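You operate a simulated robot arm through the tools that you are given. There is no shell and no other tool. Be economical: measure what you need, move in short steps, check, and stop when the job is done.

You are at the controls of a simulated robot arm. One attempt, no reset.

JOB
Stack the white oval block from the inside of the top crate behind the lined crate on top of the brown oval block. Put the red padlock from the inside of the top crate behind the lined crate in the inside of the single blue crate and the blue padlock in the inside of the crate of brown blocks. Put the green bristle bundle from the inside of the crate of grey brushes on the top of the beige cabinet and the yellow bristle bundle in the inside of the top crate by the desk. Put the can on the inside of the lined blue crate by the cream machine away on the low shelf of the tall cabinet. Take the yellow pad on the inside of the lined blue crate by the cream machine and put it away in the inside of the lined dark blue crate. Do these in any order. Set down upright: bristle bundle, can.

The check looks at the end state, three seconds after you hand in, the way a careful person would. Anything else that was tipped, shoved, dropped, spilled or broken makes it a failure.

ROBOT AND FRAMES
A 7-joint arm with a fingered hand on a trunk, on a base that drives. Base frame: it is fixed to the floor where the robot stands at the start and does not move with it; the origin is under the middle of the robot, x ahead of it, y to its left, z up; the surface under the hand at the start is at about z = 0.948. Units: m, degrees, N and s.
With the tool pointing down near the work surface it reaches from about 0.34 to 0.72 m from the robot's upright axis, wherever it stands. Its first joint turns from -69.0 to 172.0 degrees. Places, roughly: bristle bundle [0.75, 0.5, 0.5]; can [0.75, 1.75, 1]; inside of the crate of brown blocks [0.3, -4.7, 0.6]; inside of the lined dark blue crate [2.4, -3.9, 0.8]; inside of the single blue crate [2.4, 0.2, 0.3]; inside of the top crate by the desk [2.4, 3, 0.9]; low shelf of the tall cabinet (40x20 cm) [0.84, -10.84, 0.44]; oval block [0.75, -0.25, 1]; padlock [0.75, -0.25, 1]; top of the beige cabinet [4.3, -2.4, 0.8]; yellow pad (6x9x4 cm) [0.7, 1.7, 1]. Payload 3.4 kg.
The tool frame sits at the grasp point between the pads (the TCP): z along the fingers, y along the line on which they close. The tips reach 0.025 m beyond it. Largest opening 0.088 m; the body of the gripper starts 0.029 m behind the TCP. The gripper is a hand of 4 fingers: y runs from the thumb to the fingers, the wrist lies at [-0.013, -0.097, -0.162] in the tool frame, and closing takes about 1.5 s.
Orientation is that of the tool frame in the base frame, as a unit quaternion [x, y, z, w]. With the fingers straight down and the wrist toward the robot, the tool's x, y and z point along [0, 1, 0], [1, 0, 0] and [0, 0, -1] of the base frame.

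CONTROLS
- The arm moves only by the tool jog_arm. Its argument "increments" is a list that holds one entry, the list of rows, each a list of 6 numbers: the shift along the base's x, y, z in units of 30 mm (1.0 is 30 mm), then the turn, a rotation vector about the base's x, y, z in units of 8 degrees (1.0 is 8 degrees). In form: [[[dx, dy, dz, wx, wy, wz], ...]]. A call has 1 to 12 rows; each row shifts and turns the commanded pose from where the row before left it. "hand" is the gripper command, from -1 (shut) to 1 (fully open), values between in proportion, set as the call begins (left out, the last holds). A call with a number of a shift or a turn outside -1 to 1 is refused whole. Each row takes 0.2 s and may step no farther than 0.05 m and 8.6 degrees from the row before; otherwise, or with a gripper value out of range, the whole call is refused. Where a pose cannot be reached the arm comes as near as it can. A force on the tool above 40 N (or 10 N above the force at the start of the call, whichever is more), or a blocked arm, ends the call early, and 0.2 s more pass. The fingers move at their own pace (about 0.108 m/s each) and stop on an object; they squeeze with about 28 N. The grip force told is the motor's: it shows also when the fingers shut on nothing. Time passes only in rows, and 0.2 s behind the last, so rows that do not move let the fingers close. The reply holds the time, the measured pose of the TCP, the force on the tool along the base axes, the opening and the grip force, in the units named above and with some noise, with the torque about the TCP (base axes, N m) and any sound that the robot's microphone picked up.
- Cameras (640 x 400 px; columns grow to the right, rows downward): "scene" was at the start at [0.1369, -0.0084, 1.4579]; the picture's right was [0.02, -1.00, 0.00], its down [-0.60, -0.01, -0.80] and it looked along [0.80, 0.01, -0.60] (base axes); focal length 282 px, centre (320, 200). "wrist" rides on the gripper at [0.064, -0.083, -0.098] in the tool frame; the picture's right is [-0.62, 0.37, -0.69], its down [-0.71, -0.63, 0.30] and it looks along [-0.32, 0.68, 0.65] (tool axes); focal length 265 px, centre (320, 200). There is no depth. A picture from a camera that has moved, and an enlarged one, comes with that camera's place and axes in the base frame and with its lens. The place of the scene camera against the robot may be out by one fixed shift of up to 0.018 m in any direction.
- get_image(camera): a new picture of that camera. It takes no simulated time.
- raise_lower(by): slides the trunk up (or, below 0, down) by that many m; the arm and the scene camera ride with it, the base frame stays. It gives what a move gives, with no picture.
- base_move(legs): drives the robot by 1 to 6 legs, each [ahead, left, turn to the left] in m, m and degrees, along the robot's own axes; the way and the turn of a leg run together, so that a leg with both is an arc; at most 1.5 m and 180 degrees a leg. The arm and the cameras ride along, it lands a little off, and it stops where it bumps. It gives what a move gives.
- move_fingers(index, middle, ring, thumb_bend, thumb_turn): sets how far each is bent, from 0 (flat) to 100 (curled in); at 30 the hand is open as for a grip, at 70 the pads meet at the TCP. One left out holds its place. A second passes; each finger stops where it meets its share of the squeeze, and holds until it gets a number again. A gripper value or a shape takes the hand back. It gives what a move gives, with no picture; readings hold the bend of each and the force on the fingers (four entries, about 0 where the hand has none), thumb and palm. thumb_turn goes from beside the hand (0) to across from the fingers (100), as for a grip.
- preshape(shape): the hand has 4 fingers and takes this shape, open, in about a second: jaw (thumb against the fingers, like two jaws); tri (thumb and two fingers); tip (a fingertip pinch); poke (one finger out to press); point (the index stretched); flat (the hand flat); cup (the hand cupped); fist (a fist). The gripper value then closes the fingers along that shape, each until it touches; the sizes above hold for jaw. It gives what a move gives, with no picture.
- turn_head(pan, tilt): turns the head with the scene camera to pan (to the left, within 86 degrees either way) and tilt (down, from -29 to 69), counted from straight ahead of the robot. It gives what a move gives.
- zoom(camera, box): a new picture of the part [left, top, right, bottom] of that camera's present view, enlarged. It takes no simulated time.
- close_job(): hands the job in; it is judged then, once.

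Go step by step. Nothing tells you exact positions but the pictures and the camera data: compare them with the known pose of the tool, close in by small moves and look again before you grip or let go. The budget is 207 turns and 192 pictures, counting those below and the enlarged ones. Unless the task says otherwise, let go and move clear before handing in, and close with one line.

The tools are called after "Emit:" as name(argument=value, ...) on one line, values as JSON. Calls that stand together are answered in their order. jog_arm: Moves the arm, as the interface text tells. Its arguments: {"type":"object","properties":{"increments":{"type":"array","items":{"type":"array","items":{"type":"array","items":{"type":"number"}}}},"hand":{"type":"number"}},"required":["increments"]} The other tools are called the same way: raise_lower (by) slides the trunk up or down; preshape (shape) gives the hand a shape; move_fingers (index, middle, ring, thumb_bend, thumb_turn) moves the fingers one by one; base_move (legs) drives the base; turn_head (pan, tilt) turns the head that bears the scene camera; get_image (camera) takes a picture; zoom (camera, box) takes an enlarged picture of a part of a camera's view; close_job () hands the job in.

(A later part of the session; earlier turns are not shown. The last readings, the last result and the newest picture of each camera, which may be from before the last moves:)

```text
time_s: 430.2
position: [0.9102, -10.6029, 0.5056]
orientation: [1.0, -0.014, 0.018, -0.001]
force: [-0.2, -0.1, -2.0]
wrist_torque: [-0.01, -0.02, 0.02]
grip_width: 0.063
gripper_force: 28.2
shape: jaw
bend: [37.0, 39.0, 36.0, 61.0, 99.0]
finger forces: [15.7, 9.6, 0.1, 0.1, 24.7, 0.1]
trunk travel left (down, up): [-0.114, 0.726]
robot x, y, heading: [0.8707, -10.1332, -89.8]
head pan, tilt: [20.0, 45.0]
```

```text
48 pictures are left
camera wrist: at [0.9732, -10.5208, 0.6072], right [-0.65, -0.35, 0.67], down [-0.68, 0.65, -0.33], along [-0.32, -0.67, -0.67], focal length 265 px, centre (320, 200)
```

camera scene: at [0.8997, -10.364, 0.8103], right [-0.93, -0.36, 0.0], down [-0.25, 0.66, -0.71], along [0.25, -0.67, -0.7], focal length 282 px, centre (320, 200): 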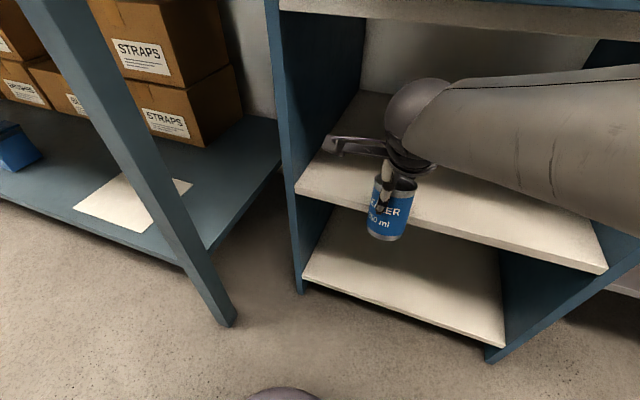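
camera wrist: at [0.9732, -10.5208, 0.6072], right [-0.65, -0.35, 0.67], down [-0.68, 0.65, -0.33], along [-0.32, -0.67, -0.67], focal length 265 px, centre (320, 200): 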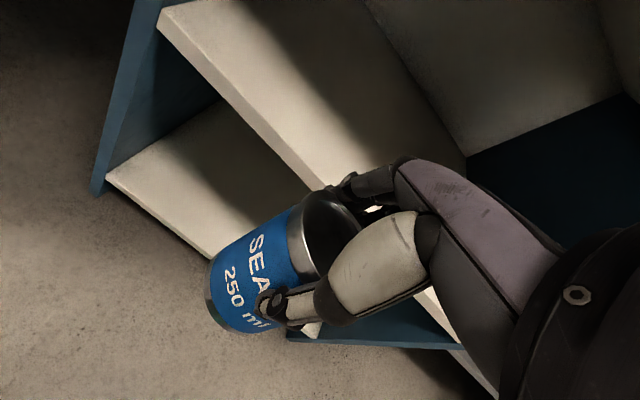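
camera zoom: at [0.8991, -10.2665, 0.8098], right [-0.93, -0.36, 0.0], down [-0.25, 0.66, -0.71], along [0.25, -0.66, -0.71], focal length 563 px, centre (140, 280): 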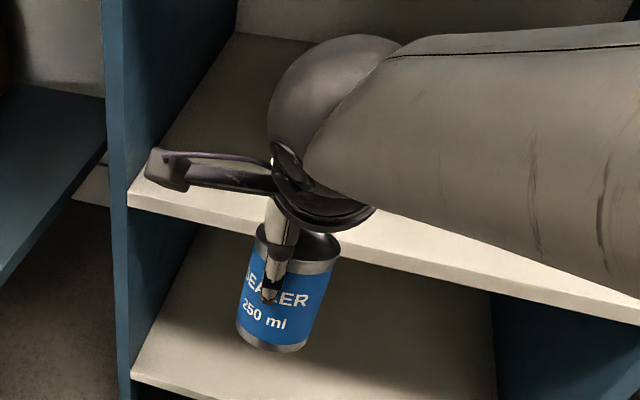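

The can tilted ~9° in the grasp (bottom toward me). I'll tilt the tool to re-level it, raise 3.5 cm, and check.

Emit:
jog_arm(increments=[[[0, 0, 0, -0.5, 0, 0], [0, 0, 0, -0.5, 0, 0], [0, 0, 0, 0, 0, 0], [0, 0, 0, 0, 0, 0]]])

Emit:
raise_lower(by=0.03)

Emit:
turn_head(pan=45, tilt=35)

Emit:
get_image(camera="scene")

Emit:
get_image(camera="wrist")

```text
time_s: 431.2
position: [0.9107, -10.6, 0.5058]
orientation: [0.997, -0.014, 0.019, 0.069]
force: [-0.2, -1.1, -2.5]
wrist_torque: [-0.02, 0.01, -0.02]
grip_width: 0.0628
gripper_force: 28.0
shape: jaw
bend: [37.0, 39.0, 36.0, 61.0, 99.0]
finger forces: [15.4, 9.5, 0.0, 0.0, 24.7, 0.0]
trunk travel left (down, up): [-0.114, 0.726]
robot x, y, heading: [0.8674, -10.1339, -89.8]
head pan, tilt: [20.0, 45.0]
```

```text
time_s: 432.0
position: [0.9095, -10.6011, 0.5347]
orientation: [0.997, -0.014, 0.019, 0.069]
force: [0.5, 0.3, -2.8]
wrist_torque: [0.0, -0.02, -0.01]
grip_width: 0.0627
gripper_force: 28.1
shape: jaw
bend: [37.0, 39.0, 36.0, 61.0, 99.0]
finger forces: [15.4, 9.5, 0.1, 0.0, 24.9, 0.0]
trunk travel left (down, up): [-0.144, 0.696]
robot x, y, heading: [0.869, -10.1306, -89.7]
head pan, tilt: [20.0, 45.0]
```

```text
time_s: 432.9
position: [0.91, -10.6012, 0.5361]
orientation: [0.997, -0.014, 0.019, 0.067]
force: [0.1, 0.6, -2.5]
wrist_torque: [-0.04, -0.05, -0.04]
grip_width: 0.0628
gripper_force: 28.1
shape: jaw
bend: [37.0, 39.0, 36.0, 61.0, 99.0]
finger forces: [15.4, 9.6, 0.0, 0.0, 24.8, 0.0]
trunk travel left (down, up): [-0.144, 0.696]
robot x, y, heading: [0.87, -10.1323, -89.7]
head pan, tilt: [45.0, 35.0]
```

```text
47 pictures are left
camera scene: at [0.9326, -10.2524, 0.8544], right [-0.7, -0.71, 0.0], down [-0.41, 0.4, -0.82], along [0.58, -0.58, -0.57], focal length 282 px, centre (320, 200)
```

scene: 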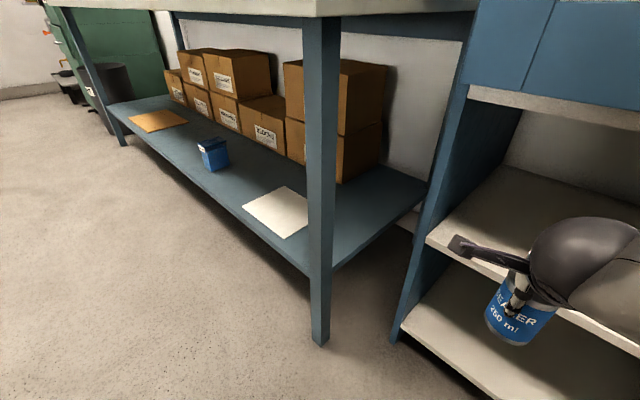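

```text
46 pictures are left
camera wrist: at [0.973, -10.5071, 0.6248], right [-0.65, -0.26, 0.71], down [-0.68, 0.6, -0.41], along [-0.32, -0.76, -0.57], focal length 265 px, centre (320, 200)
```

wrist: 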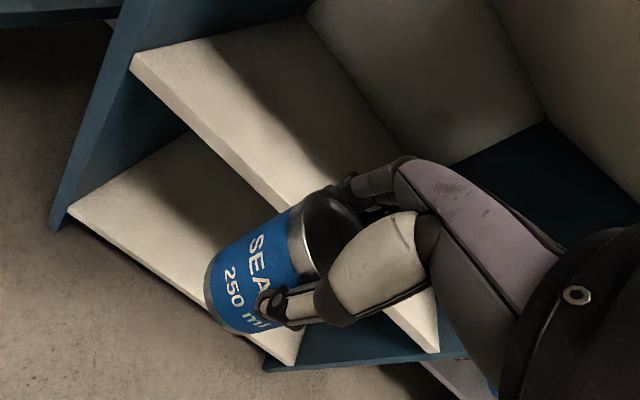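

Emit:
zoom(camera="scene", box=[420, 200, 600, 360])

```text
2.50 times, centred on (510, 280) of scene
camera zoom: at [0.9326, -10.2524, 0.8544], right [-0.7, -0.71, 0.0], down [-0.41, 0.4, -0.82], along [0.58, -0.58, -0.57], focal length 704 px, centre (-155, 0)
```

zoom: 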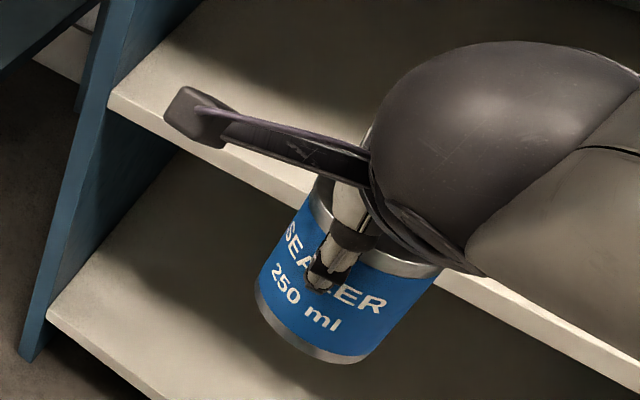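

Slight over-correction; rotate back ~4°. Then move in with the arm under force guard.

Emit:
jog_arm(increments=[[[0, 0, 0, 0.5, 0, 0], [0, 0, 0, 0, 0, 0], [0, 0, 0, 0, 0, 0]]])

Emit:
base_move(legs=[[0.06, 0.0, 0]])

Emit:
jog_arm(increments=[[[0, -0.5, 0, 0, 0, 0], [0, -0.6, 0, 0, 0, 0], [0, -0.6, 0, 0, 0, 0], [0, 0, 0, 0, 0, 0]]])

Emit:
get_image(camera="scene")

```text
time_s: 433.7
position: [0.909, -10.6008, 0.5341]
orientation: [0.999, -0.014, 0.019, 0.034]
force: [0.5, 0.0, -2.5]
wrist_torque: [-0.01, -0.03, 0.0]
grip_width: 0.0628
gripper_force: 27.7
shape: jaw
bend: [37.0, 39.0, 36.0, 61.0, 99.0]
finger forces: [15.2, 9.6, 0.0, 0.0, 24.6, 0.0]
trunk travel left (down, up): [-0.144, 0.696]
robot x, y, heading: [0.8734, -10.13, -89.9]
head pan, tilt: [45.0, 35.0]
```

```text
time_s: 434.6
position: [0.9084, -10.6606, 0.5354]
orientation: [0.999, -0.015, 0.019, 0.033]
force: [-0.3, -0.3, -2.7]
wrist_torque: [0.0, -0.02, -0.04]
grip_width: 0.0631
gripper_force: 28.1
shape: jaw
bend: [37.0, 39.0, 36.0, 61.0, 99.0]
finger forces: [15.3, 9.5, 0.1, 0.0, 24.6, 0.0]
trunk travel left (down, up): [-0.144, 0.696]
robot x, y, heading: [0.8716, -10.1907, -89.9]
head pan, tilt: [45.0, 35.0]
```

```text
time_s: 435.6
position: [0.9084, -10.7152, 0.5348]
orientation: [0.999, -0.015, 0.018, 0.033]
force: [0.0, 0.2, -3.1]
wrist_torque: [0.01, -0.05, 0.01]
grip_width: 0.0631
gripper_force: 27.6
shape: jaw
bend: [38.0, 39.0, 36.0, 61.0, 99.0]
finger forces: [15.1, 9.8, 0.1, 0.0, 24.5, 0.0]
trunk travel left (down, up): [-0.144, 0.696]
robot x, y, heading: [0.8697, -10.1874, -89.7]
head pan, tilt: [45.0, 35.0]
```

```text
44 pictures are left
camera scene: at [0.9326, -10.3126, 0.8544], right [-0.71, -0.71, 0.0], down [-0.41, 0.41, -0.82], along [0.58, -0.58, -0.57], focal length 282 px, centre (320, 200)
```

scene: 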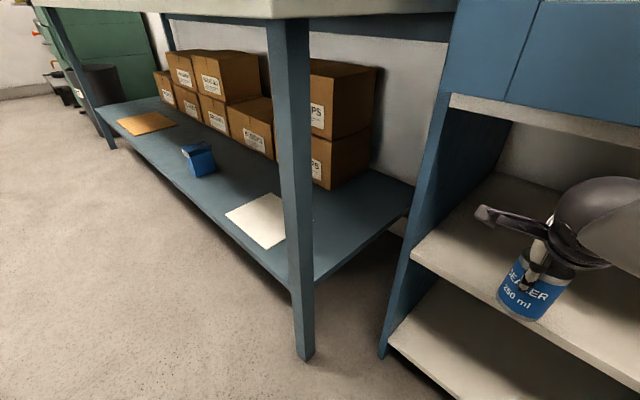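

Emit:
jog_arm(increments=[[[0, -0.6, 0, 0, 0, 0], [0, -0.6, 0, 0, 0, 0], [0, -0.6, 0, 0, 0, 0], [0, -0.6, 0, 0, 0, 0], [0, -0.5, 0, 0, 0, 0], [0, 0, 0, 0, 0, 0]]])

Emit:
get_image(camera="scene")

Emit:
get_image(camera="wrist")

```text
time_s: 437.1
position: [0.9101, -10.7992, 0.5328]
orientation: [0.999, -0.016, 0.018, 0.033]
force: [-0.7, 0.0, -2.8]
wrist_torque: [-0.04, -0.04, 0.02]
grip_width: 0.0628
gripper_force: 27.7
shape: jaw
bend: [38.0, 39.0, 36.0, 62.0, 99.0]
finger forces: [14.9, 9.8, 0.0, 0.0, 24.3, 0.1]
trunk travel left (down, up): [-0.144, 0.696]
robot x, y, heading: [0.8672, -10.1919, -90.0]
head pan, tilt: [45.0, 35.0]
```

```text
43 pictures are left
camera scene: at [0.9326, -10.3127, 0.8544], right [-0.71, -0.71, 0.0], down [-0.41, 0.41, -0.82], along [0.58, -0.58, -0.57], focal length 282 px, centre (320, 200)
```

scene: 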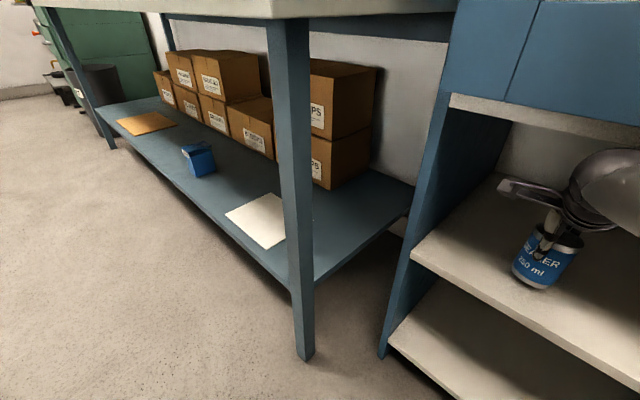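

```text
42 pictures are left
camera wrist: at [0.9727, -10.7114, 0.6293], right [-0.66, -0.3, 0.69], down [-0.68, 0.63, -0.37], along [-0.32, -0.72, -0.62], focal length 265 px, centre (320, 200)
```

wrist: 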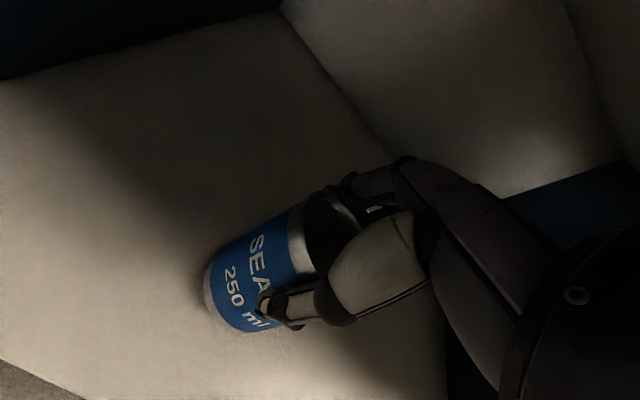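

Emit:
jog_arm(increments=[[[0, -0.5, 0, 0, 0, 0], [0, 0, 0, 0, 0, 0], [0, 0, 0, 0, 0, 0]]])

Emit:
raise_lower(by=-0.02)

Emit:
raise_lower(by=-0.01)

Emit:
zoom(camera="scene", box=[460, 160, 640, 320])

```text
time_s: 437.9
position: [0.909, -10.8135, 0.5289]
orientation: [0.999, -0.014, 0.017, 0.032]
force: [-0.4, 0.2, -3.0]
wrist_torque: [-0.02, -0.04, -0.02]
grip_width: 0.0627
gripper_force: 28.1
shape: jaw
bend: [38.0, 39.0, 36.0, 62.0, 99.0]
finger forces: [14.8, 10.0, 0.0, 0.0, 24.3, 0.0]
trunk travel left (down, up): [-0.144, 0.696]
robot x, y, heading: [0.87, -10.1875, -89.9]
head pan, tilt: [45.0, 35.0]
```

```text
time_s: 438.5
position: [0.9096, -10.813, 0.52]
orientation: [0.999, -0.015, 0.02, 0.039]
force: [2.8, 3.8, 14.6]
wrist_torque: [-0.24, 0.04, 0.0]
grip_width: 0.0611
gripper_force: 28.1
shape: jaw
bend: [38.0, 38.0, 36.0, 63.0, 99.0]
finger forces: [15.6, 9.9, 0.1, 0.1, 25.7, 0.0]
trunk travel left (down, up): [-0.124, 0.716]
robot x, y, heading: [0.8703, -10.1921, -89.9]
head pan, tilt: [45.0, 35.0]
```

```text
time_s: 439.1
position: [0.9098, -10.8146, 0.5163]
orientation: [0.999, -0.015, 0.023, 0.047]
force: [0.3, 4.9, 18.3]
wrist_torque: [0.47, 0.05, 0.0]
grip_width: 0.0609
gripper_force: 27.6
shape: jaw
bend: [39.0, 38.0, 36.0, 63.0, 99.0]
finger forces: [18.0, 8.7, 0.0, 0.0, 28.5, 0.0]
trunk travel left (down, up): [-0.114, 0.726]
robot x, y, heading: [0.8707, -10.1904, -89.8]
head pan, tilt: [45.0, 35.0]
stopped: the force on the tool passed its limit at 41 N (the readings are from after the stop); the commanded pose is now the measured one
```

```text
2.50 times, centred on (550, 240) of scene
camera zoom: at [0.9325, -10.31, 0.8247], right [-0.71, -0.71, 0.0], down [-0.41, 0.4, -0.82], along [0.58, -0.58, -0.57], focal length 704 px, centre (-255, 100)
```

zoom: 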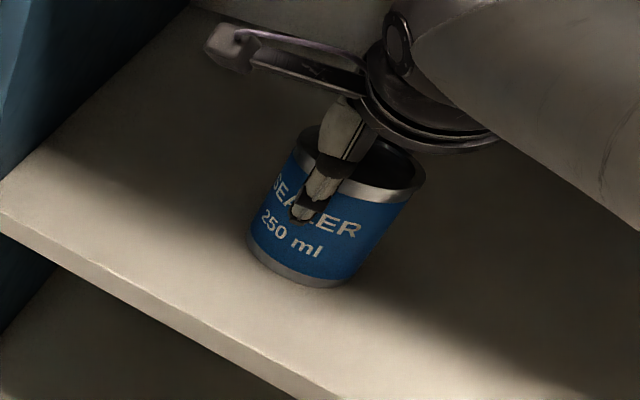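

Can is flat on the shelf. Release.

Emit:
raise_lower(by=0.003)

Emit:
jog_arm(increments=[[[0, 0, 0, 0, 0, 0], [0, 0, 0, 0, 0, 0], [0, 0, 0, 0, 0, 0], [0, 0, 0, 0, 0, 0]]], hand=0.7)

Emit:
jog_arm(increments=[[[0, 0, 0, 0, 0, 0], [0, 0, 0, 0, 0, 0], [0, 0, 0, 0, 0, 0]]], hand=1)

Emit:
zoom(camera="scene", box=[460, 160, 640, 320])

```text
time_s: 439.6
position: [0.91, -10.8147, 0.5163]
orientation: [0.999, -0.014, 0.021, 0.043]
force: [1.4, 2.5, 16.6]
wrist_torque: [0.34, 0.01, -0.01]
grip_width: 0.0607
gripper_force: 28.3
shape: jaw
bend: [39.0, 38.0, 36.0, 63.0, 99.0]
finger forces: [18.1, 9.3, 0.0, 0.1, 27.4, 0.0]
trunk travel left (down, up): [-0.117, 0.723]
robot x, y, heading: [0.8705, -10.1893, -90.0]
head pan, tilt: [45.0, 35.0]
```

```text
time_s: 440.6
position: [0.91, -10.8164, 0.5129]
orientation: [0.999, -0.015, 0.022, 0.04]
force: [0.3, 0.2, 0.5]
wrist_torque: [0.02, -0.01, 0.04]
grip_width: 0.0747
gripper_force: 0.0
shape: jaw
bend: [27.0, 33.0, 31.0, 43.0, 99.0]
finger forces: [0.0, 0.1, 0.0, 0.0, 0.1, 0.0]
trunk travel left (down, up): [-0.117, 0.723]
robot x, y, heading: [0.8718, -10.1918, -90.1]
head pan, tilt: [45.0, 35.0]
```

```text
time_s: 441.4
position: [0.9099, -10.8161, 0.5139]
orientation: [0.999, -0.014, 0.021, 0.041]
force: [-0.1, -0.6, -0.9]
wrist_torque: [-0.01, -0.01, -0.01]
grip_width: 0.0878
gripper_force: 0.0
shape: jaw
bend: [30.0, 30.0, 30.0, 30.0, 98.0]
finger forces: [0.1, 0.1, 0.0, 0.0, 0.1, 0.0]
trunk travel left (down, up): [-0.117, 0.723]
robot x, y, heading: [0.8687, -10.1892, -89.9]
head pan, tilt: [45.0, 35.0]
```

```text
2.50 times, centred on (550, 240) of scene
camera zoom: at [0.9326, -10.3123, 0.8276], right [-0.71, -0.71, 0.0], down [-0.41, 0.4, -0.82], along [0.58, -0.58, -0.57], focal length 704 px, centre (-255, 100)
```

zoom: 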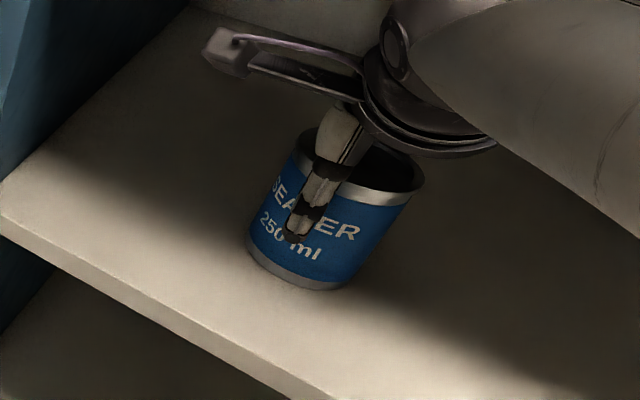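

To withdraw under the low board, I raise 1.5 cm (known clear) and slide the hand sideways (-x) off the can, then back out.

Emit:
raise_lower(by=0.014)

Emit:
jog_arm(increments=[[[-0.35, 0, 0, 0, 0, 0], [-0.4, 0, 0, 0, 0, 0], [-0.4, 0, 0, 0, 0, 0], [-0.4, 0, 0, 0, 0, 0], [-0.4, 0, 0, 0, 0, 0], [-0.4, 0, 0, 0, 0, 0], [-0.4, 0, 0, 0, 0, 0], [0, 0, 0, 0, 0, 0]]])

Emit:
zoom(camera="scene", box=[440, 140, 640, 320])

```text
time_s: 442.0
position: [0.9099, -10.8151, 0.5273]
orientation: [0.999, -0.015, 0.022, 0.041]
force: [-0.4, -0.1, -0.9]
wrist_torque: [0.02, 0.0, 0.03]
grip_width: 0.0875
gripper_force: 0.2
shape: jaw
bend: [30.0, 30.0, 30.0, 30.0, 98.0]
finger forces: [0.0, 0.0, 0.0, 0.1, 0.0, 0.0]
trunk travel left (down, up): [-0.131, 0.709]
robot x, y, heading: [0.871, -10.191, -89.8]
head pan, tilt: [45.0, 35.0]
```

```text
time_s: 443.8
position: [0.826, -10.8149, 0.5288]
orientation: [0.999, -0.014, 0.021, 0.042]
force: [0.2, -0.2, 0.5]
wrist_torque: [0.02, -0.01, 0.02]
grip_width: 0.0877
gripper_force: 0.1
shape: jaw
bend: [30.0, 30.0, 30.0, 30.0, 98.0]
finger forces: [0.0, 0.1, 0.1, 0.1, 0.1, 0.0]
trunk travel left (down, up): [-0.131, 0.709]
robot x, y, heading: [0.8711, -10.1901, -89.9]
head pan, tilt: [45.0, 35.0]
```

```text
2.22 times, centred on (540, 230) of scene
camera zoom: at [0.9326, -10.3123, 0.8416], right [-0.71, -0.71, 0.0], down [-0.41, 0.4, -0.82], along [0.58, -0.58, -0.57], focal length 626 px, centre (-169, 133)
```

zoom: 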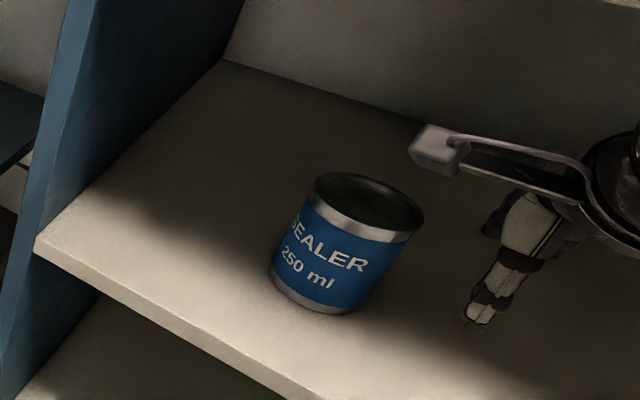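

Can stands free. Back straight out, then raise.

Emit:
base_move(legs=[[-0.6, 0, 0]])

Emit:
raise_lower(by=0.4)

Emit:
raise_lower(by=0.305)

Emit:
jog_arm(increments=[[[0.3, 0.5, 0.3, 0.3, 0, 0], [0.3, 0.9, 0.2, 0.3, 0, 0], [0.3, 0.9, 0, 0, 0, 0], [0.3, 0.9, 0, 0, 0, 0], [0.3, 0.9, 0, 0, 0, 0], [0, 0, 0, 0, 0, 0]]])

```text
time_s: 447.2
position: [0.826, -10.2201, 0.527]
orientation: [0.999, -0.015, 0.021, 0.041]
force: [0.4, 0.9, -0.3]
wrist_torque: [0.02, 0.02, 0.03]
grip_width: 0.0876
gripper_force: 0.1
shape: jaw
bend: [30.0, 30.0, 30.0, 30.0, 98.0]
finger forces: [0.1, 0.1, 0.0, 0.0, 0.1, 0.1]
trunk travel left (down, up): [-0.131, 0.709]
robot x, y, heading: [0.873, -9.597, -89.8]
head pan, tilt: [45.0, 35.0]
```

```text
time_s: 451.0
position: [0.8247, -10.2197, 0.9272]
orientation: [0.999, -0.014, 0.022, 0.041]
force: [-0.2, 0.0, 0.2]
wrist_torque: [0.0, -0.01, -0.03]
grip_width: 0.0878
gripper_force: 0.1
shape: jaw
bend: [30.0, 30.0, 30.0, 30.0, 98.0]
finger forces: [0.0, 0.1, 0.0, 0.0, 0.0, 0.1]
trunk travel left (down, up): [-0.531, 0.309]
robot x, y, heading: [0.8672, -9.5937, -90.1]
head pan, tilt: [45.0, 35.0]
```

```text
time_s: 454.1
position: [0.8259, -10.2202, 1.2317]
orientation: [0.999, -0.015, 0.021, 0.041]
force: [-0.4, 0.0, 0.3]
wrist_torque: [-0.04, -0.01, 0.0]
grip_width: 0.0878
gripper_force: 0.1
shape: jaw
bend: [30.0, 30.0, 30.0, 30.0, 98.0]
finger forces: [0.1, 0.0, 0.1, 0.0, 0.0, 0.0]
trunk travel left (down, up): [-0.836, 0.004]
robot x, y, heading: [0.8662, -9.5976, -90.0]
head pan, tilt: [45.0, 35.0]
```

```text
time_s: 455.5
position: [0.8713, -10.0977, 1.2486]
orientation: [1.0, -0.016, 0.02, -0.001]
force: [0.5, 0.3, -0.8]
wrist_torque: [-0.02, 0.0, -0.01]
grip_width: 0.0875
gripper_force: 0.2
shape: jaw
bend: [30.0, 30.0, 30.0, 30.0, 98.0]
finger forces: [0.1, 0.0, 0.0, 0.0, 0.0, 0.0]
trunk travel left (down, up): [-0.836, 0.004]
robot x, y, heading: [0.8701, -9.5997, -90.1]
head pan, tilt: [45.0, 35.0]
```

Now return for the pad, driving backward along the same corridor.

Emit:
base_move(legs=[[0, 1.16, 0], [-1.5, 0, 0], [-1.4, 0, 0], [0, -0.37, 0]])

```text
time_s: 476.9
position: [1.5419, -7.1868, 1.2467]
orientation: [1.0, 0.001, 0.02, -0.001]
force: [0.1, -1.0, 0.4]
wrist_torque: [0.0, 0.0, 0.0]
grip_width: 0.0876
gripper_force: 0.1
shape: jaw
bend: [30.0, 30.0, 30.0, 30.0, 98.0]
finger forces: [0.0, 0.0, 0.1, 0.0, 0.0, 0.0]
trunk travel left (down, up): [-0.836, 0.004]
robot x, y, heading: [1.5253, -6.6841, -88.0]
head pan, tilt: [45.0, 35.0]
```

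Emit:
base_move(legs=[[0, 0.13, -2.0], [-1.5, 0, 0], [-1.2, 0, 0]])

```text
time_s: 490.8
position: [1.6569, -4.5046, 1.2475]
orientation: [1.0, -0.023, 0.02, -0.001]
force: [0.7, -0.6, -0.2]
wrist_torque: [0.03, 0.01, -0.01]
grip_width: 0.0876
gripper_force: 0.1
shape: jaw
bend: [30.0, 30.0, 30.0, 30.0, 98.0]
finger forces: [0.0, 0.0, 0.0, 0.1, 0.0, 0.0]
trunk travel left (down, up): [-0.836, 0.004]
robot x, y, heading: [1.664, -4.0005, -91.0]
head pan, tilt: [45.0, 35.0]
```

Emit:
base_move(legs=[[0, -0.05, 1.0], [-1.5, 0, 0], [-1.5, 0, 0]])

```text
time_s: 506.1
position: [1.5104, -1.4354, 1.2478]
orientation: [1.0, 0.017, 0.02, -0.001]
force: [-0.1, -0.3, 0.4]
wrist_torque: [0.01, 0.05, -0.03]
grip_width: 0.0877
gripper_force: 0.2
shape: jaw
bend: [30.0, 30.0, 30.0, 30.0, 98.0]
finger forces: [0.1, 0.0, 0.0, 0.1, 0.1, 0.1]
trunk travel left (down, up): [-0.836, 0.004]
robot x, y, heading: [1.4768, -0.9347, -86.1]
head pan, tilt: [45.0, 35.0]
```

Emit:
base_move(legs=[[0, 0.1, -3.9], [-1.35, 0, 0], [-1.3, 0, 0]])

```text
time_s: 519.8
position: [1.5798, 1.2297, 1.2474]
orientation: [1.0, -0.011, 0.02, -0.001]
force: [-0.2, 0.0, -0.2]
wrist_torque: [-0.01, -0.01, 0.01]
grip_width: 0.088
gripper_force: 0.0
shape: jaw
bend: [30.0, 30.0, 30.0, 30.0, 98.0]
finger forces: [0.1, 0.0, 0.0, 0.0, 0.0, 0.0]
trunk travel left (down, up): [-0.836, 0.004]
robot x, y, heading: [1.5724, 1.73, -89.4]
head pan, tilt: [45.0, 35.0]
```

Emit:
base_move(legs=[[0, -0.2, 0], [0, 0, -90.6]])

Emit:
get_image(camera="wrist")

```text
time_s: 525.0
position: [0.8805, 1.6834, 1.2481]
orientation: [0.727, -0.686, 0.016, 0.013]
force: [-0.5, 1.4, 0.5]
wrist_torque: [-0.02, -0.02, 0.02]
grip_width: 0.0875
gripper_force: 0.0
shape: jaw
bend: [30.0, 30.0, 30.0, 30.0, 98.0]
finger forces: [0.0, 0.1, 0.0, 0.1, 0.0, 0.0]
trunk travel left (down, up): [-0.836, 0.004]
robot x, y, heading: [1.3808, 1.7316, -175.0]
head pan, tilt: [45.0, 35.0]
```

```text
38 pictures are left
camera wrist: at [0.9679, 1.6278, 1.3496], right [-0.41, 0.63, 0.67], down [0.59, 0.74, -0.33], along [-0.7, 0.26, -0.67], focal length 265 px, centre (320, 200)
```

wrist: 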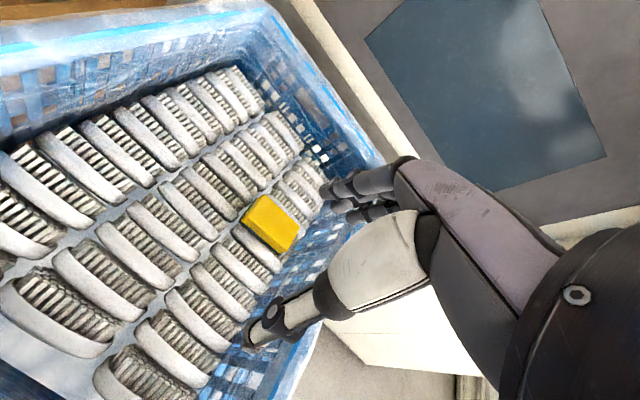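

Pad ≈(0.74,1.708), long side along y. Straighten, move closer and put the hand above it.

Emit:
base_move(legs=[[0, 0, -5.0], [0.04, 0, 0]])

Emit:
jog_arm(increments=[[[-0.9, 0, 0, 0, 0, 0], [-0.9, 0, 0, 0, 0, 0], [-0.9, 0, 0, 0, 0, 0], [-0.6, 0, 0, 0, 0, 0], [0, 0, 0, 0, 0, 0]]])

Emit:
raise_lower(by=-0.06)

Emit:
get_image(camera="wrist")

```text
time_s: 526.4
position: [0.8396, 1.7288, 1.2481]
orientation: [-0.695, 0.719, -0.014, -0.015]
force: [-1.0, -1.0, 0.1]
wrist_torque: [-0.04, -0.04, -0.02]
grip_width: 0.0877
gripper_force: 0.0
shape: jaw
bend: [30.0, 30.0, 30.0, 30.0, 98.0]
finger forces: [0.0, 0.1, 0.0, 0.0, 0.0, 0.1]
trunk travel left (down, up): [-0.836, 0.004]
robot x, y, heading: [1.3393, 1.7313, -180.4]
head pan, tilt: [45.0, 35.0]
```

```text
time_s: 527.6
position: [0.7406, 1.7269, 1.2479]
orientation: [-0.695, 0.718, -0.015, -0.014]
force: [0.4, 1.3, 0.0]
wrist_torque: [0.0, 0.04, 0.0]
grip_width: 0.0876
gripper_force: 0.0
shape: jaw
bend: [30.0, 30.0, 30.0, 30.0, 98.0]
finger forces: [0.0, 0.0, 0.0, 0.0, 0.1, 0.0]
trunk travel left (down, up): [-0.836, 0.004]
robot x, y, heading: [1.3424, 1.7311, -180.2]
head pan, tilt: [45.0, 35.0]
```

```text
time_s: 528.6
position: [0.7393, 1.7279, 1.188]
orientation: [-0.695, 0.719, -0.015, -0.014]
force: [-1.0, 0.5, -0.4]
wrist_torque: [0.01, 0.03, -0.02]
grip_width: 0.0876
gripper_force: 0.1
shape: jaw
bend: [30.0, 30.0, 30.0, 30.0, 98.0]
finger forces: [0.1, 0.1, 0.0, 0.0, 0.1, 0.0]
trunk travel left (down, up): [-0.776, 0.064]
robot x, y, heading: [1.3419, 1.7264, -180.0]
head pan, tilt: [45.0, 35.0]
```

```text
37 pictures are left
camera wrist: at [0.8216, 1.6638, 1.2901], right [-0.35, 0.66, 0.67], down [0.65, 0.68, -0.33], along [-0.67, 0.32, -0.67], focal length 265 px, centre (320, 200)
```

wrist: 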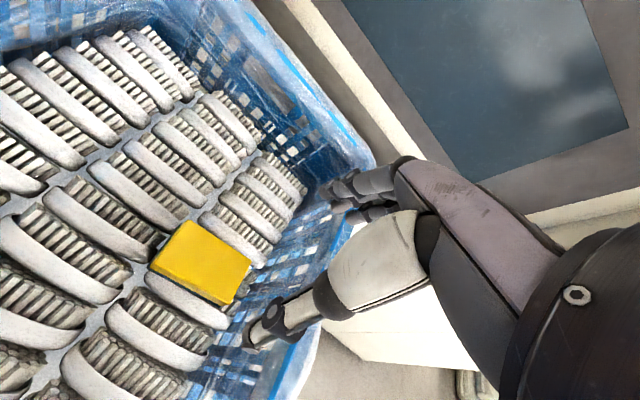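

Pad refined: (0.711,1.715), top ≈0.985. Centre and lower (part trunk, part arm).

Emit:
jog_arm(increments=[[[-0.5, -0.2, 0, 0.1, 0, 0], [-0.5, -0.23, 0, 0.1, 0, 0], [0, 0, 0, 0, 0, 0]]])

Emit:
raise_lower(by=-0.14)

Emit:
get_image(camera="wrist")

```text
time_s: 529.4
position: [0.7077, 1.7129, 1.1887]
orientation: [-0.695, 0.719, -0.005, -0.004]
force: [-0.9, 1.0, -0.1]
wrist_torque: [0.01, 0.0, 0.0]
grip_width: 0.0876
gripper_force: 0.0
shape: jaw
bend: [30.0, 30.0, 30.0, 30.0, 98.0]
finger forces: [0.0, 0.0, 0.0, 0.0, 0.0, 0.0]
trunk travel left (down, up): [-0.776, 0.064]
robot x, y, heading: [1.3411, 1.7279, -180.1]
head pan, tilt: [45.0, 35.0]
```

```text
time_s: 531.0
position: [0.7086, 1.7141, 1.0498]
orientation: [-0.695, 0.719, -0.005, -0.005]
force: [0.1, 0.1, -0.6]
wrist_torque: [0.02, -0.02, -0.01]
grip_width: 0.0876
gripper_force: 0.0
shape: jaw
bend: [30.0, 30.0, 30.0, 30.0, 98.0]
finger forces: [0.0, 0.1, 0.1, 0.0, 0.1, 0.1]
trunk travel left (down, up): [-0.636, 0.204]
robot x, y, heading: [1.3419, 1.7309, -179.7]
head pan, tilt: [45.0, 35.0]
```

```text
36 pictures are left
camera wrist: at [0.7896, 1.6476, 1.1494], right [-0.35, 0.64, 0.68], down [0.65, 0.69, -0.31], along [-0.67, 0.34, -0.66], focal length 265 px, centre (320, 200)
```

wrist: 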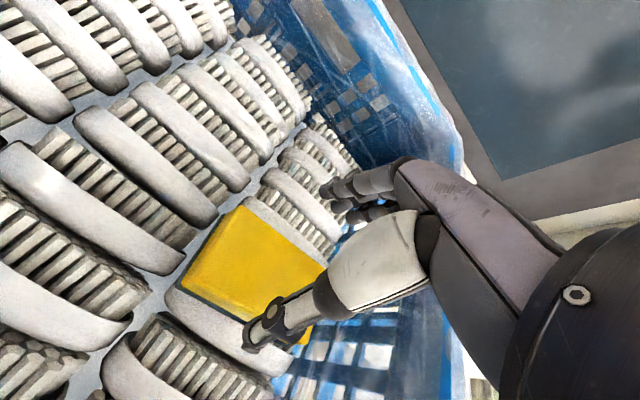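

Centred. Descend to grip.

Emit:
jog_arm(increments=[[[0, 0, -0.6, 0, 0, 0], [0, 0, -0.6, 0, 0, 0], [0, 0, -0.6, 0, 0, 0], [0, 0, -0.5, 0, 0, 0], [0, 0, -0.3, 0, 0, 0], [0, 0, 0, 0, 0, 0]]])

Emit:
jog_arm(increments=[[[0, 0, 0.05, 0, 0, 0], [0, 0, 0, 0, 0, 0], [0, 0, 0, 0, 0, 0], [0, 0, 0, 0, 0, 0], [0, 0, 0, 0, 0, 0], [0, 0, 0, 0, 0, 0], [0, 0, 0, 0, 0, 0], [0, 0, 0, 0, 0, 0]]], hand=-1)

Emit:
get_image(camera="wrist")

```text
time_s: 532.2
position: [0.7055, 1.7131, 0.9898]
orientation: [-0.696, 0.718, 0.004, -0.02]
force: [3.5, -0.8, 16.9]
wrist_torque: [0.19, 0.46, -0.04]
grip_width: 0.0859
gripper_force: 0.1
shape: jaw
bend: [30.0, 30.0, 30.0, 26.0, 98.0]
finger forces: [0.0, 13.8, 0.0, 0.1, 3.0, 0.0]
trunk travel left (down, up): [-0.636, 0.204]
robot x, y, heading: [1.3399, 1.7245, -180.0]
head pan, tilt: [45.0, 35.0]
stopped in row 5: the force on the tool passed its limit at 47 N (the readings are from after the stop); the commanded pose is now the measured one
```

```text
time_s: 534.0
position: [0.709, 1.7115, 0.9939]
orientation: [-0.695, 0.719, 0.006, -0.02]
force: [5.5, -0.3, 35.1]
wrist_torque: [-0.06, -1.67, 0.02]
grip_width: 0.0515
gripper_force: 28.0
shape: jaw
bend: [74.0, 46.0, 44.0, 56.0, 100.0]
finger forces: [12.2, 4.5, 3.5, 0.0, 54.1, 0.0]
trunk travel left (down, up): [-0.636, 0.204]
robot x, y, heading: [1.3405, 1.7276, -179.9]
head pan, tilt: [45.0, 35.0]
```

```text
35 pictures are left
camera wrist: at [0.7945, 1.6463, 1.0912], right [-0.32, 0.65, 0.69], down [0.64, 0.69, -0.34], along [-0.7, 0.33, -0.64], focal length 265 px, centre (320, 200)
```

wrist: 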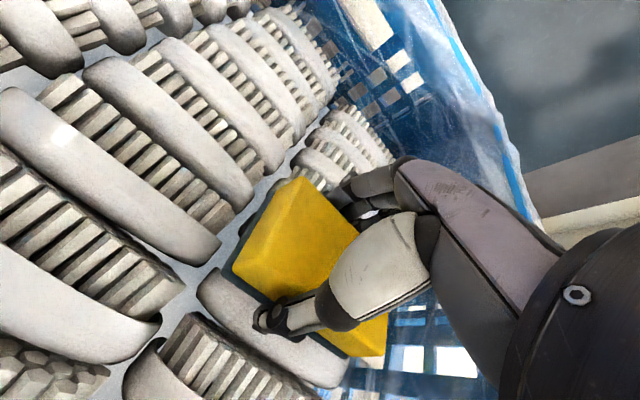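

Gripped. Lift with the trunk.

Emit:
raise_lower(by=0.2)

Emit:
jog_arm(increments=[[[0, 0, 0.6, 0, 0, 0], [0, 0, 0.7, 0, 0, 0], [0.5, 0, 0.3, 0, 0, 0], [0.9, 0, 0, 0, 0, 0], [0.9, 0, 0, 0, 0, 0], [0.9, 0, 0, 0, 0, 0], [0.6, 0, 0, 0, 0, 0], [0, 0, 0, 0, 0, 0]]])

Emit:
get_image(camera="wrist")

```text
time_s: 536.2
position: [0.7049, 1.7113, 1.187]
orientation: [-0.695, 0.719, 0.001, -0.016]
force: [-0.3, -0.2, 0.1]
wrist_torque: [0.03, 0.02, -0.02]
grip_width: 0.0512
gripper_force: 27.7
shape: jaw
bend: [74.0, 45.0, 42.0, 59.0, 99.0]
finger forces: [16.2, 6.7, 4.2, 0.0, 27.1, 0.0]
trunk travel left (down, up): [-0.836, 0.004]
robot x, y, heading: [1.3409, 1.7299, -180.1]
head pan, tilt: [45.0, 35.0]
```

```text
time_s: 538.0
position: [0.8176, 1.7095, 1.2348]
orientation: [-0.695, 0.719, 0.001, -0.016]
force: [-0.4, -0.3, 0.0]
wrist_torque: [-0.02, -0.01, 0.02]
grip_width: 0.0514
gripper_force: 28.0
shape: jaw
bend: [74.0, 44.0, 42.0, 59.0, 99.0]
finger forces: [16.1, 6.6, 4.2, 0.0, 26.9, 0.0]
trunk travel left (down, up): [-0.836, 0.004]
robot x, y, heading: [1.3416, 1.7254, -179.8]
head pan, tilt: [45.0, 35.0]
```

```text
34 pictures are left
camera wrist: at [0.9009, 1.6451, 1.3333], right [-0.33, 0.65, 0.69], down [0.65, 0.69, -0.33], along [-0.69, 0.33, -0.64], focal length 265 px, centre (320, 200)
```

wrist: 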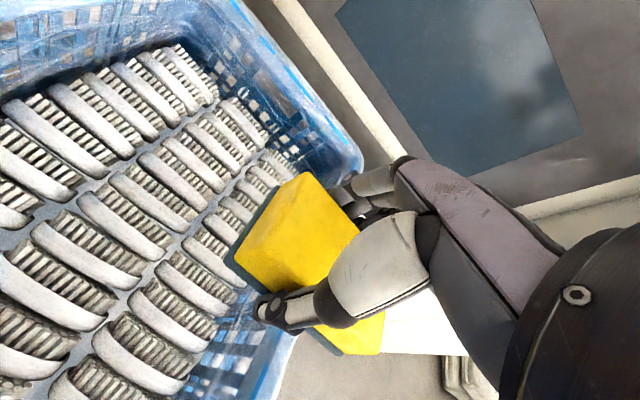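

Pad held. Drive down the aisle to the dark-blue lined crate.

Emit:
base_move(legs=[[0, 0, 89.8], [0, 0.24, 0], [1.5, 0, 0], [1.0, 0, 0]])

```text
time_s: 555.5
position: [1.736, -1.2932, 1.2348]
orientation: [1.0, 0.01, 0.011, 0.012]
force: [-0.4, -0.1, -1.0]
wrist_torque: [-0.01, -0.01, 0.01]
grip_width: 0.0508
gripper_force: 28.0
shape: jaw
bend: [74.0, 44.0, 43.0, 60.0, 99.0]
finger forces: [16.2, 6.5, 4.1, 0.1, 26.6, 0.1]
trunk travel left (down, up): [-0.836, 0.004]
robot x, y, heading: [1.6875, -0.7719, -86.8]
head pan, tilt: [45.0, 35.0]
```

Emit:
base_move(legs=[[0, -0.06, -3.2], [1.5, 0, 0], [1.5, 0, 0]])

Emit:
turn_head(pan=55, tilt=35)

Emit:
get_image(camera="scene")

```text
time_s: 570.5
position: [1.5165, -4.2959, 1.2344]
orientation: [0.998, -0.055, 0.009, 0.013]
force: [-0.6, 1.2, -0.4]
wrist_torque: [0.0, 0.01, -0.02]
grip_width: 0.051
gripper_force: 28.2
shape: jaw
bend: [74.0, 44.0, 43.0, 60.0, 99.0]
finger forces: [16.2, 6.6, 4.1, 0.1, 26.6, 0.1]
trunk travel left (down, up): [-0.836, 0.004]
robot x, y, heading: [1.5368, -3.7705, -94.6]
head pan, tilt: [45.0, 35.0]
```

```text
time_s: 571.2
position: [1.5155, -4.2959, 1.235]
orientation: [0.998, -0.055, 0.009, 0.014]
force: [0.8, 0.6, -0.8]
wrist_torque: [0.01, -0.02, -0.01]
grip_width: 0.0512
gripper_force: 27.9
shape: jaw
bend: [74.0, 44.0, 43.0, 60.0, 99.0]
finger forces: [16.2, 6.5, 4.2, 0.0, 26.7, 0.1]
trunk travel left (down, up): [-0.836, 0.004]
robot x, y, heading: [1.539, -3.7728, -94.4]
head pan, tilt: [55.0, 35.0]
```

```text
33 pictures are left
camera scene: at [1.6013, -3.8876, 1.5466], right [-0.63, -0.77, 0.0], down [-0.44, 0.36, -0.82], along [0.63, -0.52, -0.57], focal length 282 px, centre (320, 200)
```

scene: 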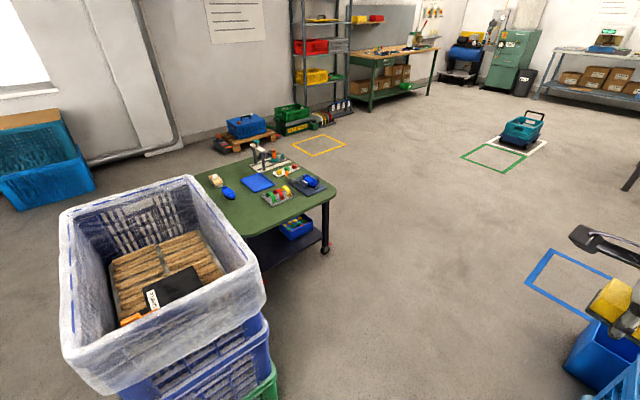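

The dark-blue crate: x 2.09–2.75, y -4.1..-3.69, with a black notebook in its near part. I'll approach from the south side so the pad goes on the free brown area (≈(2.52,-3.92)).

Emit:
base_move(legs=[[0, 0.08, 4.4], [0.78, 0, 0], [0, 0, -180]])

```text
time_s: 583.5
position: [1.6006, -4.0332, 1.2349]
orientation: [0.014, 1.0, 0.011, -0.011]
force: [-0.2, -0.5, -0.8]
wrist_torque: [0.01, 0.01, -0.02]
grip_width: 0.0505
gripper_force: 27.6
shape: jaw
bend: [74.0, 44.0, 43.0, 60.0, 99.0]
finger forces: [16.1, 6.4, 4.1, 0.1, 26.1, 0.0]
trunk travel left (down, up): [-0.836, 0.004]
robot x, y, heading: [1.6229, -4.5512, 90.6]
head pan, tilt: [55.0, 35.0]
```

Emit:
base_move(legs=[[0, -0.66, -0.6], [0.1, 0, 0]])

Emit:
jog_arm(increments=[[[0.9, 0, 0, 0, 0, 0], [0.9, 0, 0, 0, 0, 0], [0.9, 0, 0, 0, 0, 0], [0.9, 0, 0, 0, 0, 0], [0.9, 0, 0, 0, 0, 0], [0.9, 0, 0, 0, 0, 0], [0, 0, 0, 0, 0, 0]]])

Emit:
get_image(camera="wrist")

```text
time_s: 587.9
position: [2.2705, -3.9338, 1.2353]
orientation: [0.021, 1.0, 0.012, -0.01]
force: [0.1, 0.7, -0.7]
wrist_torque: [0.0, 0.02, -0.01]
grip_width: 0.0507
gripper_force: 28.3
shape: jaw
bend: [74.0, 44.0, 43.0, 60.0, 99.0]
finger forces: [16.1, 6.5, 4.1, 0.0, 26.0, 0.0]
trunk travel left (down, up): [-0.836, 0.004]
robot x, y, heading: [2.2848, -4.4539, 89.8]
head pan, tilt: [55.0, 35.0]
```

```text
time_s: 589.5
position: [2.4316, -3.9318, 1.2344]
orientation: [0.02, 1.0, 0.012, -0.009]
force: [-0.2, -0.7, -0.5]
wrist_torque: [0.01, 0.0, 0.01]
grip_width: 0.0506
gripper_force: 28.4
shape: jaw
bend: [74.0, 44.0, 43.0, 60.0, 99.0]
finger forces: [16.2, 6.4, 4.1, 0.0, 26.0, 0.0]
trunk travel left (down, up): [-0.836, 0.004]
robot x, y, heading: [2.2879, -4.4559, 89.9]
head pan, tilt: [55.0, 35.0]
```

```text
32 pictures are left
camera wrist: at [2.3669, -4.0154, 1.3324], right [0.65, 0.33, 0.69], down [0.68, -0.65, -0.33], along [0.34, 0.69, -0.64], focal length 265 px, centre (320, 200)
```

wrist: 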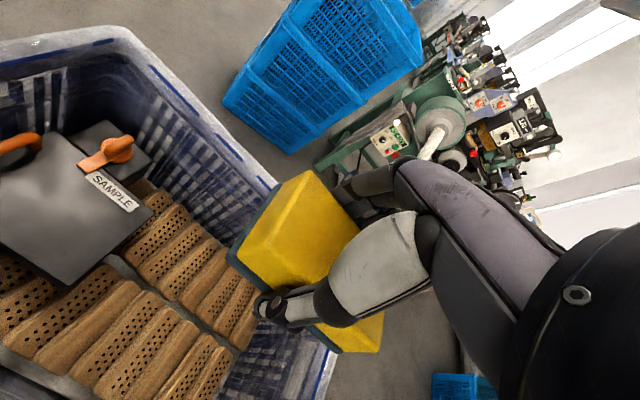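

Emit:
jog_arm(increments=[[[0.8, 0, 0, 0, 0, 0], [0.8, 0, 0, 0, 0, 0], [0, 0, 0, 0, 0, 0]]])

Emit:
raise_lower(by=-0.27)

Emit:
turn_head(pan=0, tilt=50)

Emit:
get_image(camera="scene")

Emit:
get_image(camera="wrist")

```text
time_s: 590.3
position: [2.4798, -3.9327, 1.2372]
orientation: [0.02, 1.0, 0.013, -0.01]
force: [0.1, -0.4, -0.4]
wrist_torque: [-0.03, 0.02, -0.01]
grip_width: 0.0505
gripper_force: 27.8
shape: jaw
bend: [74.0, 44.0, 43.0, 60.0, 99.0]
finger forces: [16.2, 6.4, 4.0, 0.1, 26.0, 0.1]
trunk travel left (down, up): [-0.836, 0.004]
robot x, y, heading: [2.2892, -4.46, 89.6]
head pan, tilt: [55.0, 35.0]
```

```text
time_s: 593.0
position: [2.4807, -3.9315, 0.9666]
orientation: [0.02, 1.0, 0.012, -0.01]
force: [-0.4, -0.6, -0.1]
wrist_torque: [0.01, 0.0, 0.02]
grip_width: 0.0504
gripper_force: 27.9
shape: jaw
bend: [74.0, 44.0, 43.0, 60.0, 99.0]
finger forces: [16.3, 6.4, 4.0, 0.0, 26.1, 0.0]
trunk travel left (down, up): [-0.566, 0.274]
robot x, y, heading: [2.2858, -4.4601, 89.4]
head pan, tilt: [55.0, 35.0]
```

```text
time_s: 594.2
position: [2.4814, -3.9319, 0.9682]
orientation: [0.019, 1.0, 0.012, -0.011]
force: [0.0, 0.3, 0.3]
wrist_torque: [0.02, 0.02, -0.01]
grip_width: 0.0505
gripper_force: 28.1
shape: jaw
bend: [74.0, 44.0, 43.0, 60.0, 99.0]
finger forces: [16.2, 6.4, 4.0, 0.1, 26.0, 0.0]
trunk travel left (down, up): [-0.566, 0.274]
robot x, y, heading: [2.2862, -4.4564, 89.4]
head pan, tilt: [0.0, 50.0]
```

```text
31 pictures are left
camera scene: at [2.2872, -4.3402, 1.2549], right [1.0, -0.01, 0.0], down [0.0, -0.77, -0.64], along [0.0, 0.64, -0.77], focal length 282 px, centre (320, 200)
```

scene: 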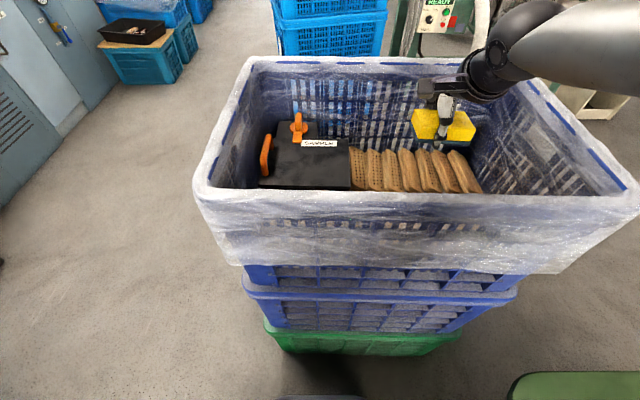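

```text
30 pictures are left
camera wrist: at [2.4156, -4.0153, 1.0653], right [0.65, 0.33, 0.69], down [0.68, -0.65, -0.33], along [0.34, 0.69, -0.64], focal length 265 px, centre (320, 200)
```

wrist: 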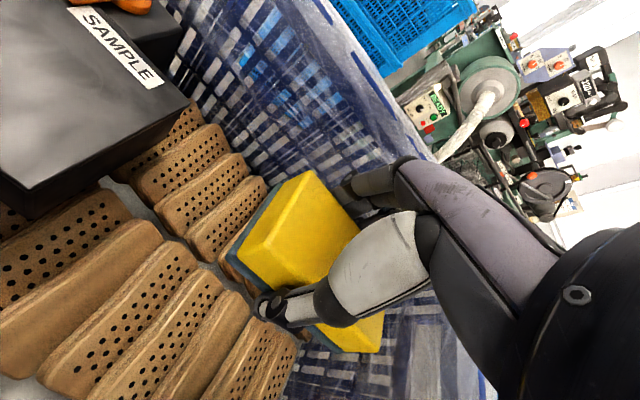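

Emit:
jog_arm(increments=[[[-0.6, -0.2, 0, 0, 0, 0], [-0.6, -0.2, 0, 0, 0, 0], [0, 0, 0, 0, 0, 0]]])

Emit:
raise_lower(by=-0.08)

Emit:
get_image(camera="wrist")

```text
time_s: 595.0
position: [2.4457, -3.9436, 0.9651]
orientation: [0.02, 1.0, 0.012, -0.01]
force: [-0.3, 0.4, -1.5]
wrist_torque: [0.0, 0.02, 0.04]
grip_width: 0.0506
gripper_force: 27.6
shape: jaw
bend: [74.0, 44.0, 43.0, 60.0, 99.0]
finger forces: [16.3, 6.4, 4.1, 0.0, 26.1, 0.0]
trunk travel left (down, up): [-0.566, 0.274]
robot x, y, heading: [2.2883, -4.4564, 89.7]
head pan, tilt: [0.0, 50.0]
```

```text
time_s: 596.2
position: [2.4464, -3.9442, 0.8859]
orientation: [0.02, 1.0, 0.012, -0.011]
force: [-0.6, -0.3, 0.1]
wrist_torque: [-0.01, 0.01, 0.0]
grip_width: 0.0504
gripper_force: 27.6
shape: jaw
bend: [74.0, 44.0, 43.0, 60.0, 99.0]
finger forces: [16.2, 6.4, 4.0, 0.1, 26.1, 0.0]
trunk travel left (down, up): [-0.486, 0.354]
robot x, y, heading: [2.285, -4.4574, 89.9]
head pan, tilt: [0.0, 50.0]
```

```text
29 pictures are left
camera wrist: at [2.3806, -4.0271, 0.9842], right [0.65, 0.33, 0.69], down [0.68, -0.65, -0.33], along [0.34, 0.69, -0.64], focal length 265 px, centre (320, 200)
```

wrist: 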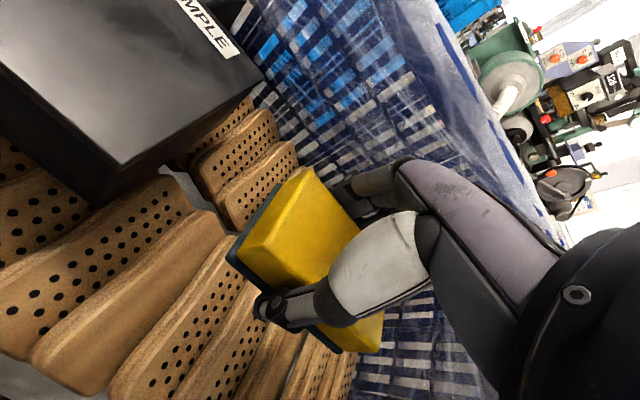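

Emit:
raise_lower(by=-0.04)

Emit:
raise_lower(by=-0.03)

Emit:
get_image(camera="wrist")

```text
time_s: 597.0
position: [2.4463, -3.9445, 0.8458]
orientation: [0.02, 1.0, 0.012, -0.01]
force: [0.8, 0.4, -0.8]
wrist_torque: [-0.02, 0.0, -0.02]
grip_width: 0.0506
gripper_force: 28.1
shape: jaw
bend: [74.0, 44.0, 43.0, 60.0, 99.0]
finger forces: [16.2, 6.4, 4.0, 0.1, 26.1, 0.0]
trunk travel left (down, up): [-0.446, 0.394]
robot x, y, heading: [2.2926, -4.459, 89.7]
head pan, tilt: [0.0, 50.0]
```

```text
time_s: 597.8
position: [2.4474, -3.9427, 0.8204]
orientation: [0.021, 1.0, 0.017, -0.01]
force: [-0.3, -0.3, -0.5]
wrist_torque: [0.04, -0.01, 0.04]
grip_width: 0.0508
gripper_force: 28.2
shape: jaw
bend: [74.0, 44.0, 43.0, 60.0, 99.0]
finger forces: [16.1, 6.4, 3.9, 0.1, 26.1, 0.0]
trunk travel left (down, up): [-0.416, 0.424]
robot x, y, heading: [2.2881, -4.4567, 89.6]
head pan, tilt: [0.0, 50.0]
```

```text
28 pictures are left
camera wrist: at [2.3808, -4.0264, 0.9184], right [0.65, 0.32, 0.69], down [0.68, -0.65, -0.34], along [0.34, 0.69, -0.64], focal length 265 px, centre (320, 200)
```

wrist: 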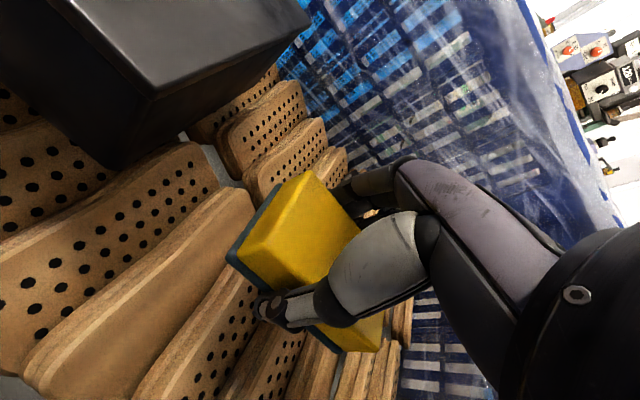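

Emit:
get_image(camera="scene")

```text
27 pictures are left
camera scene: at [2.287, -4.3403, 1.1058], right [1.0, -0.01, 0.0], down [0.0, -0.77, -0.64], along [0.0, 0.64, -0.77], focal length 282 px, centre (320, 200)
```

scene: 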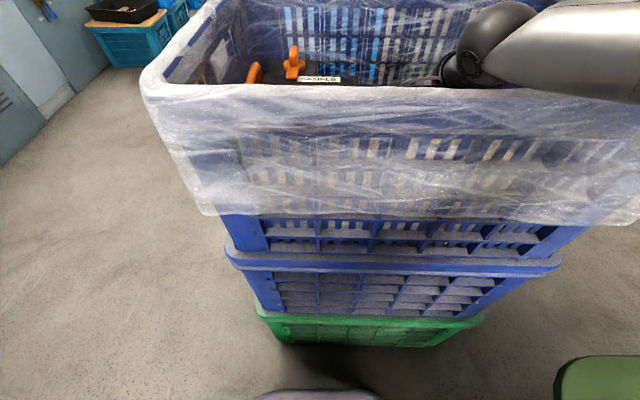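

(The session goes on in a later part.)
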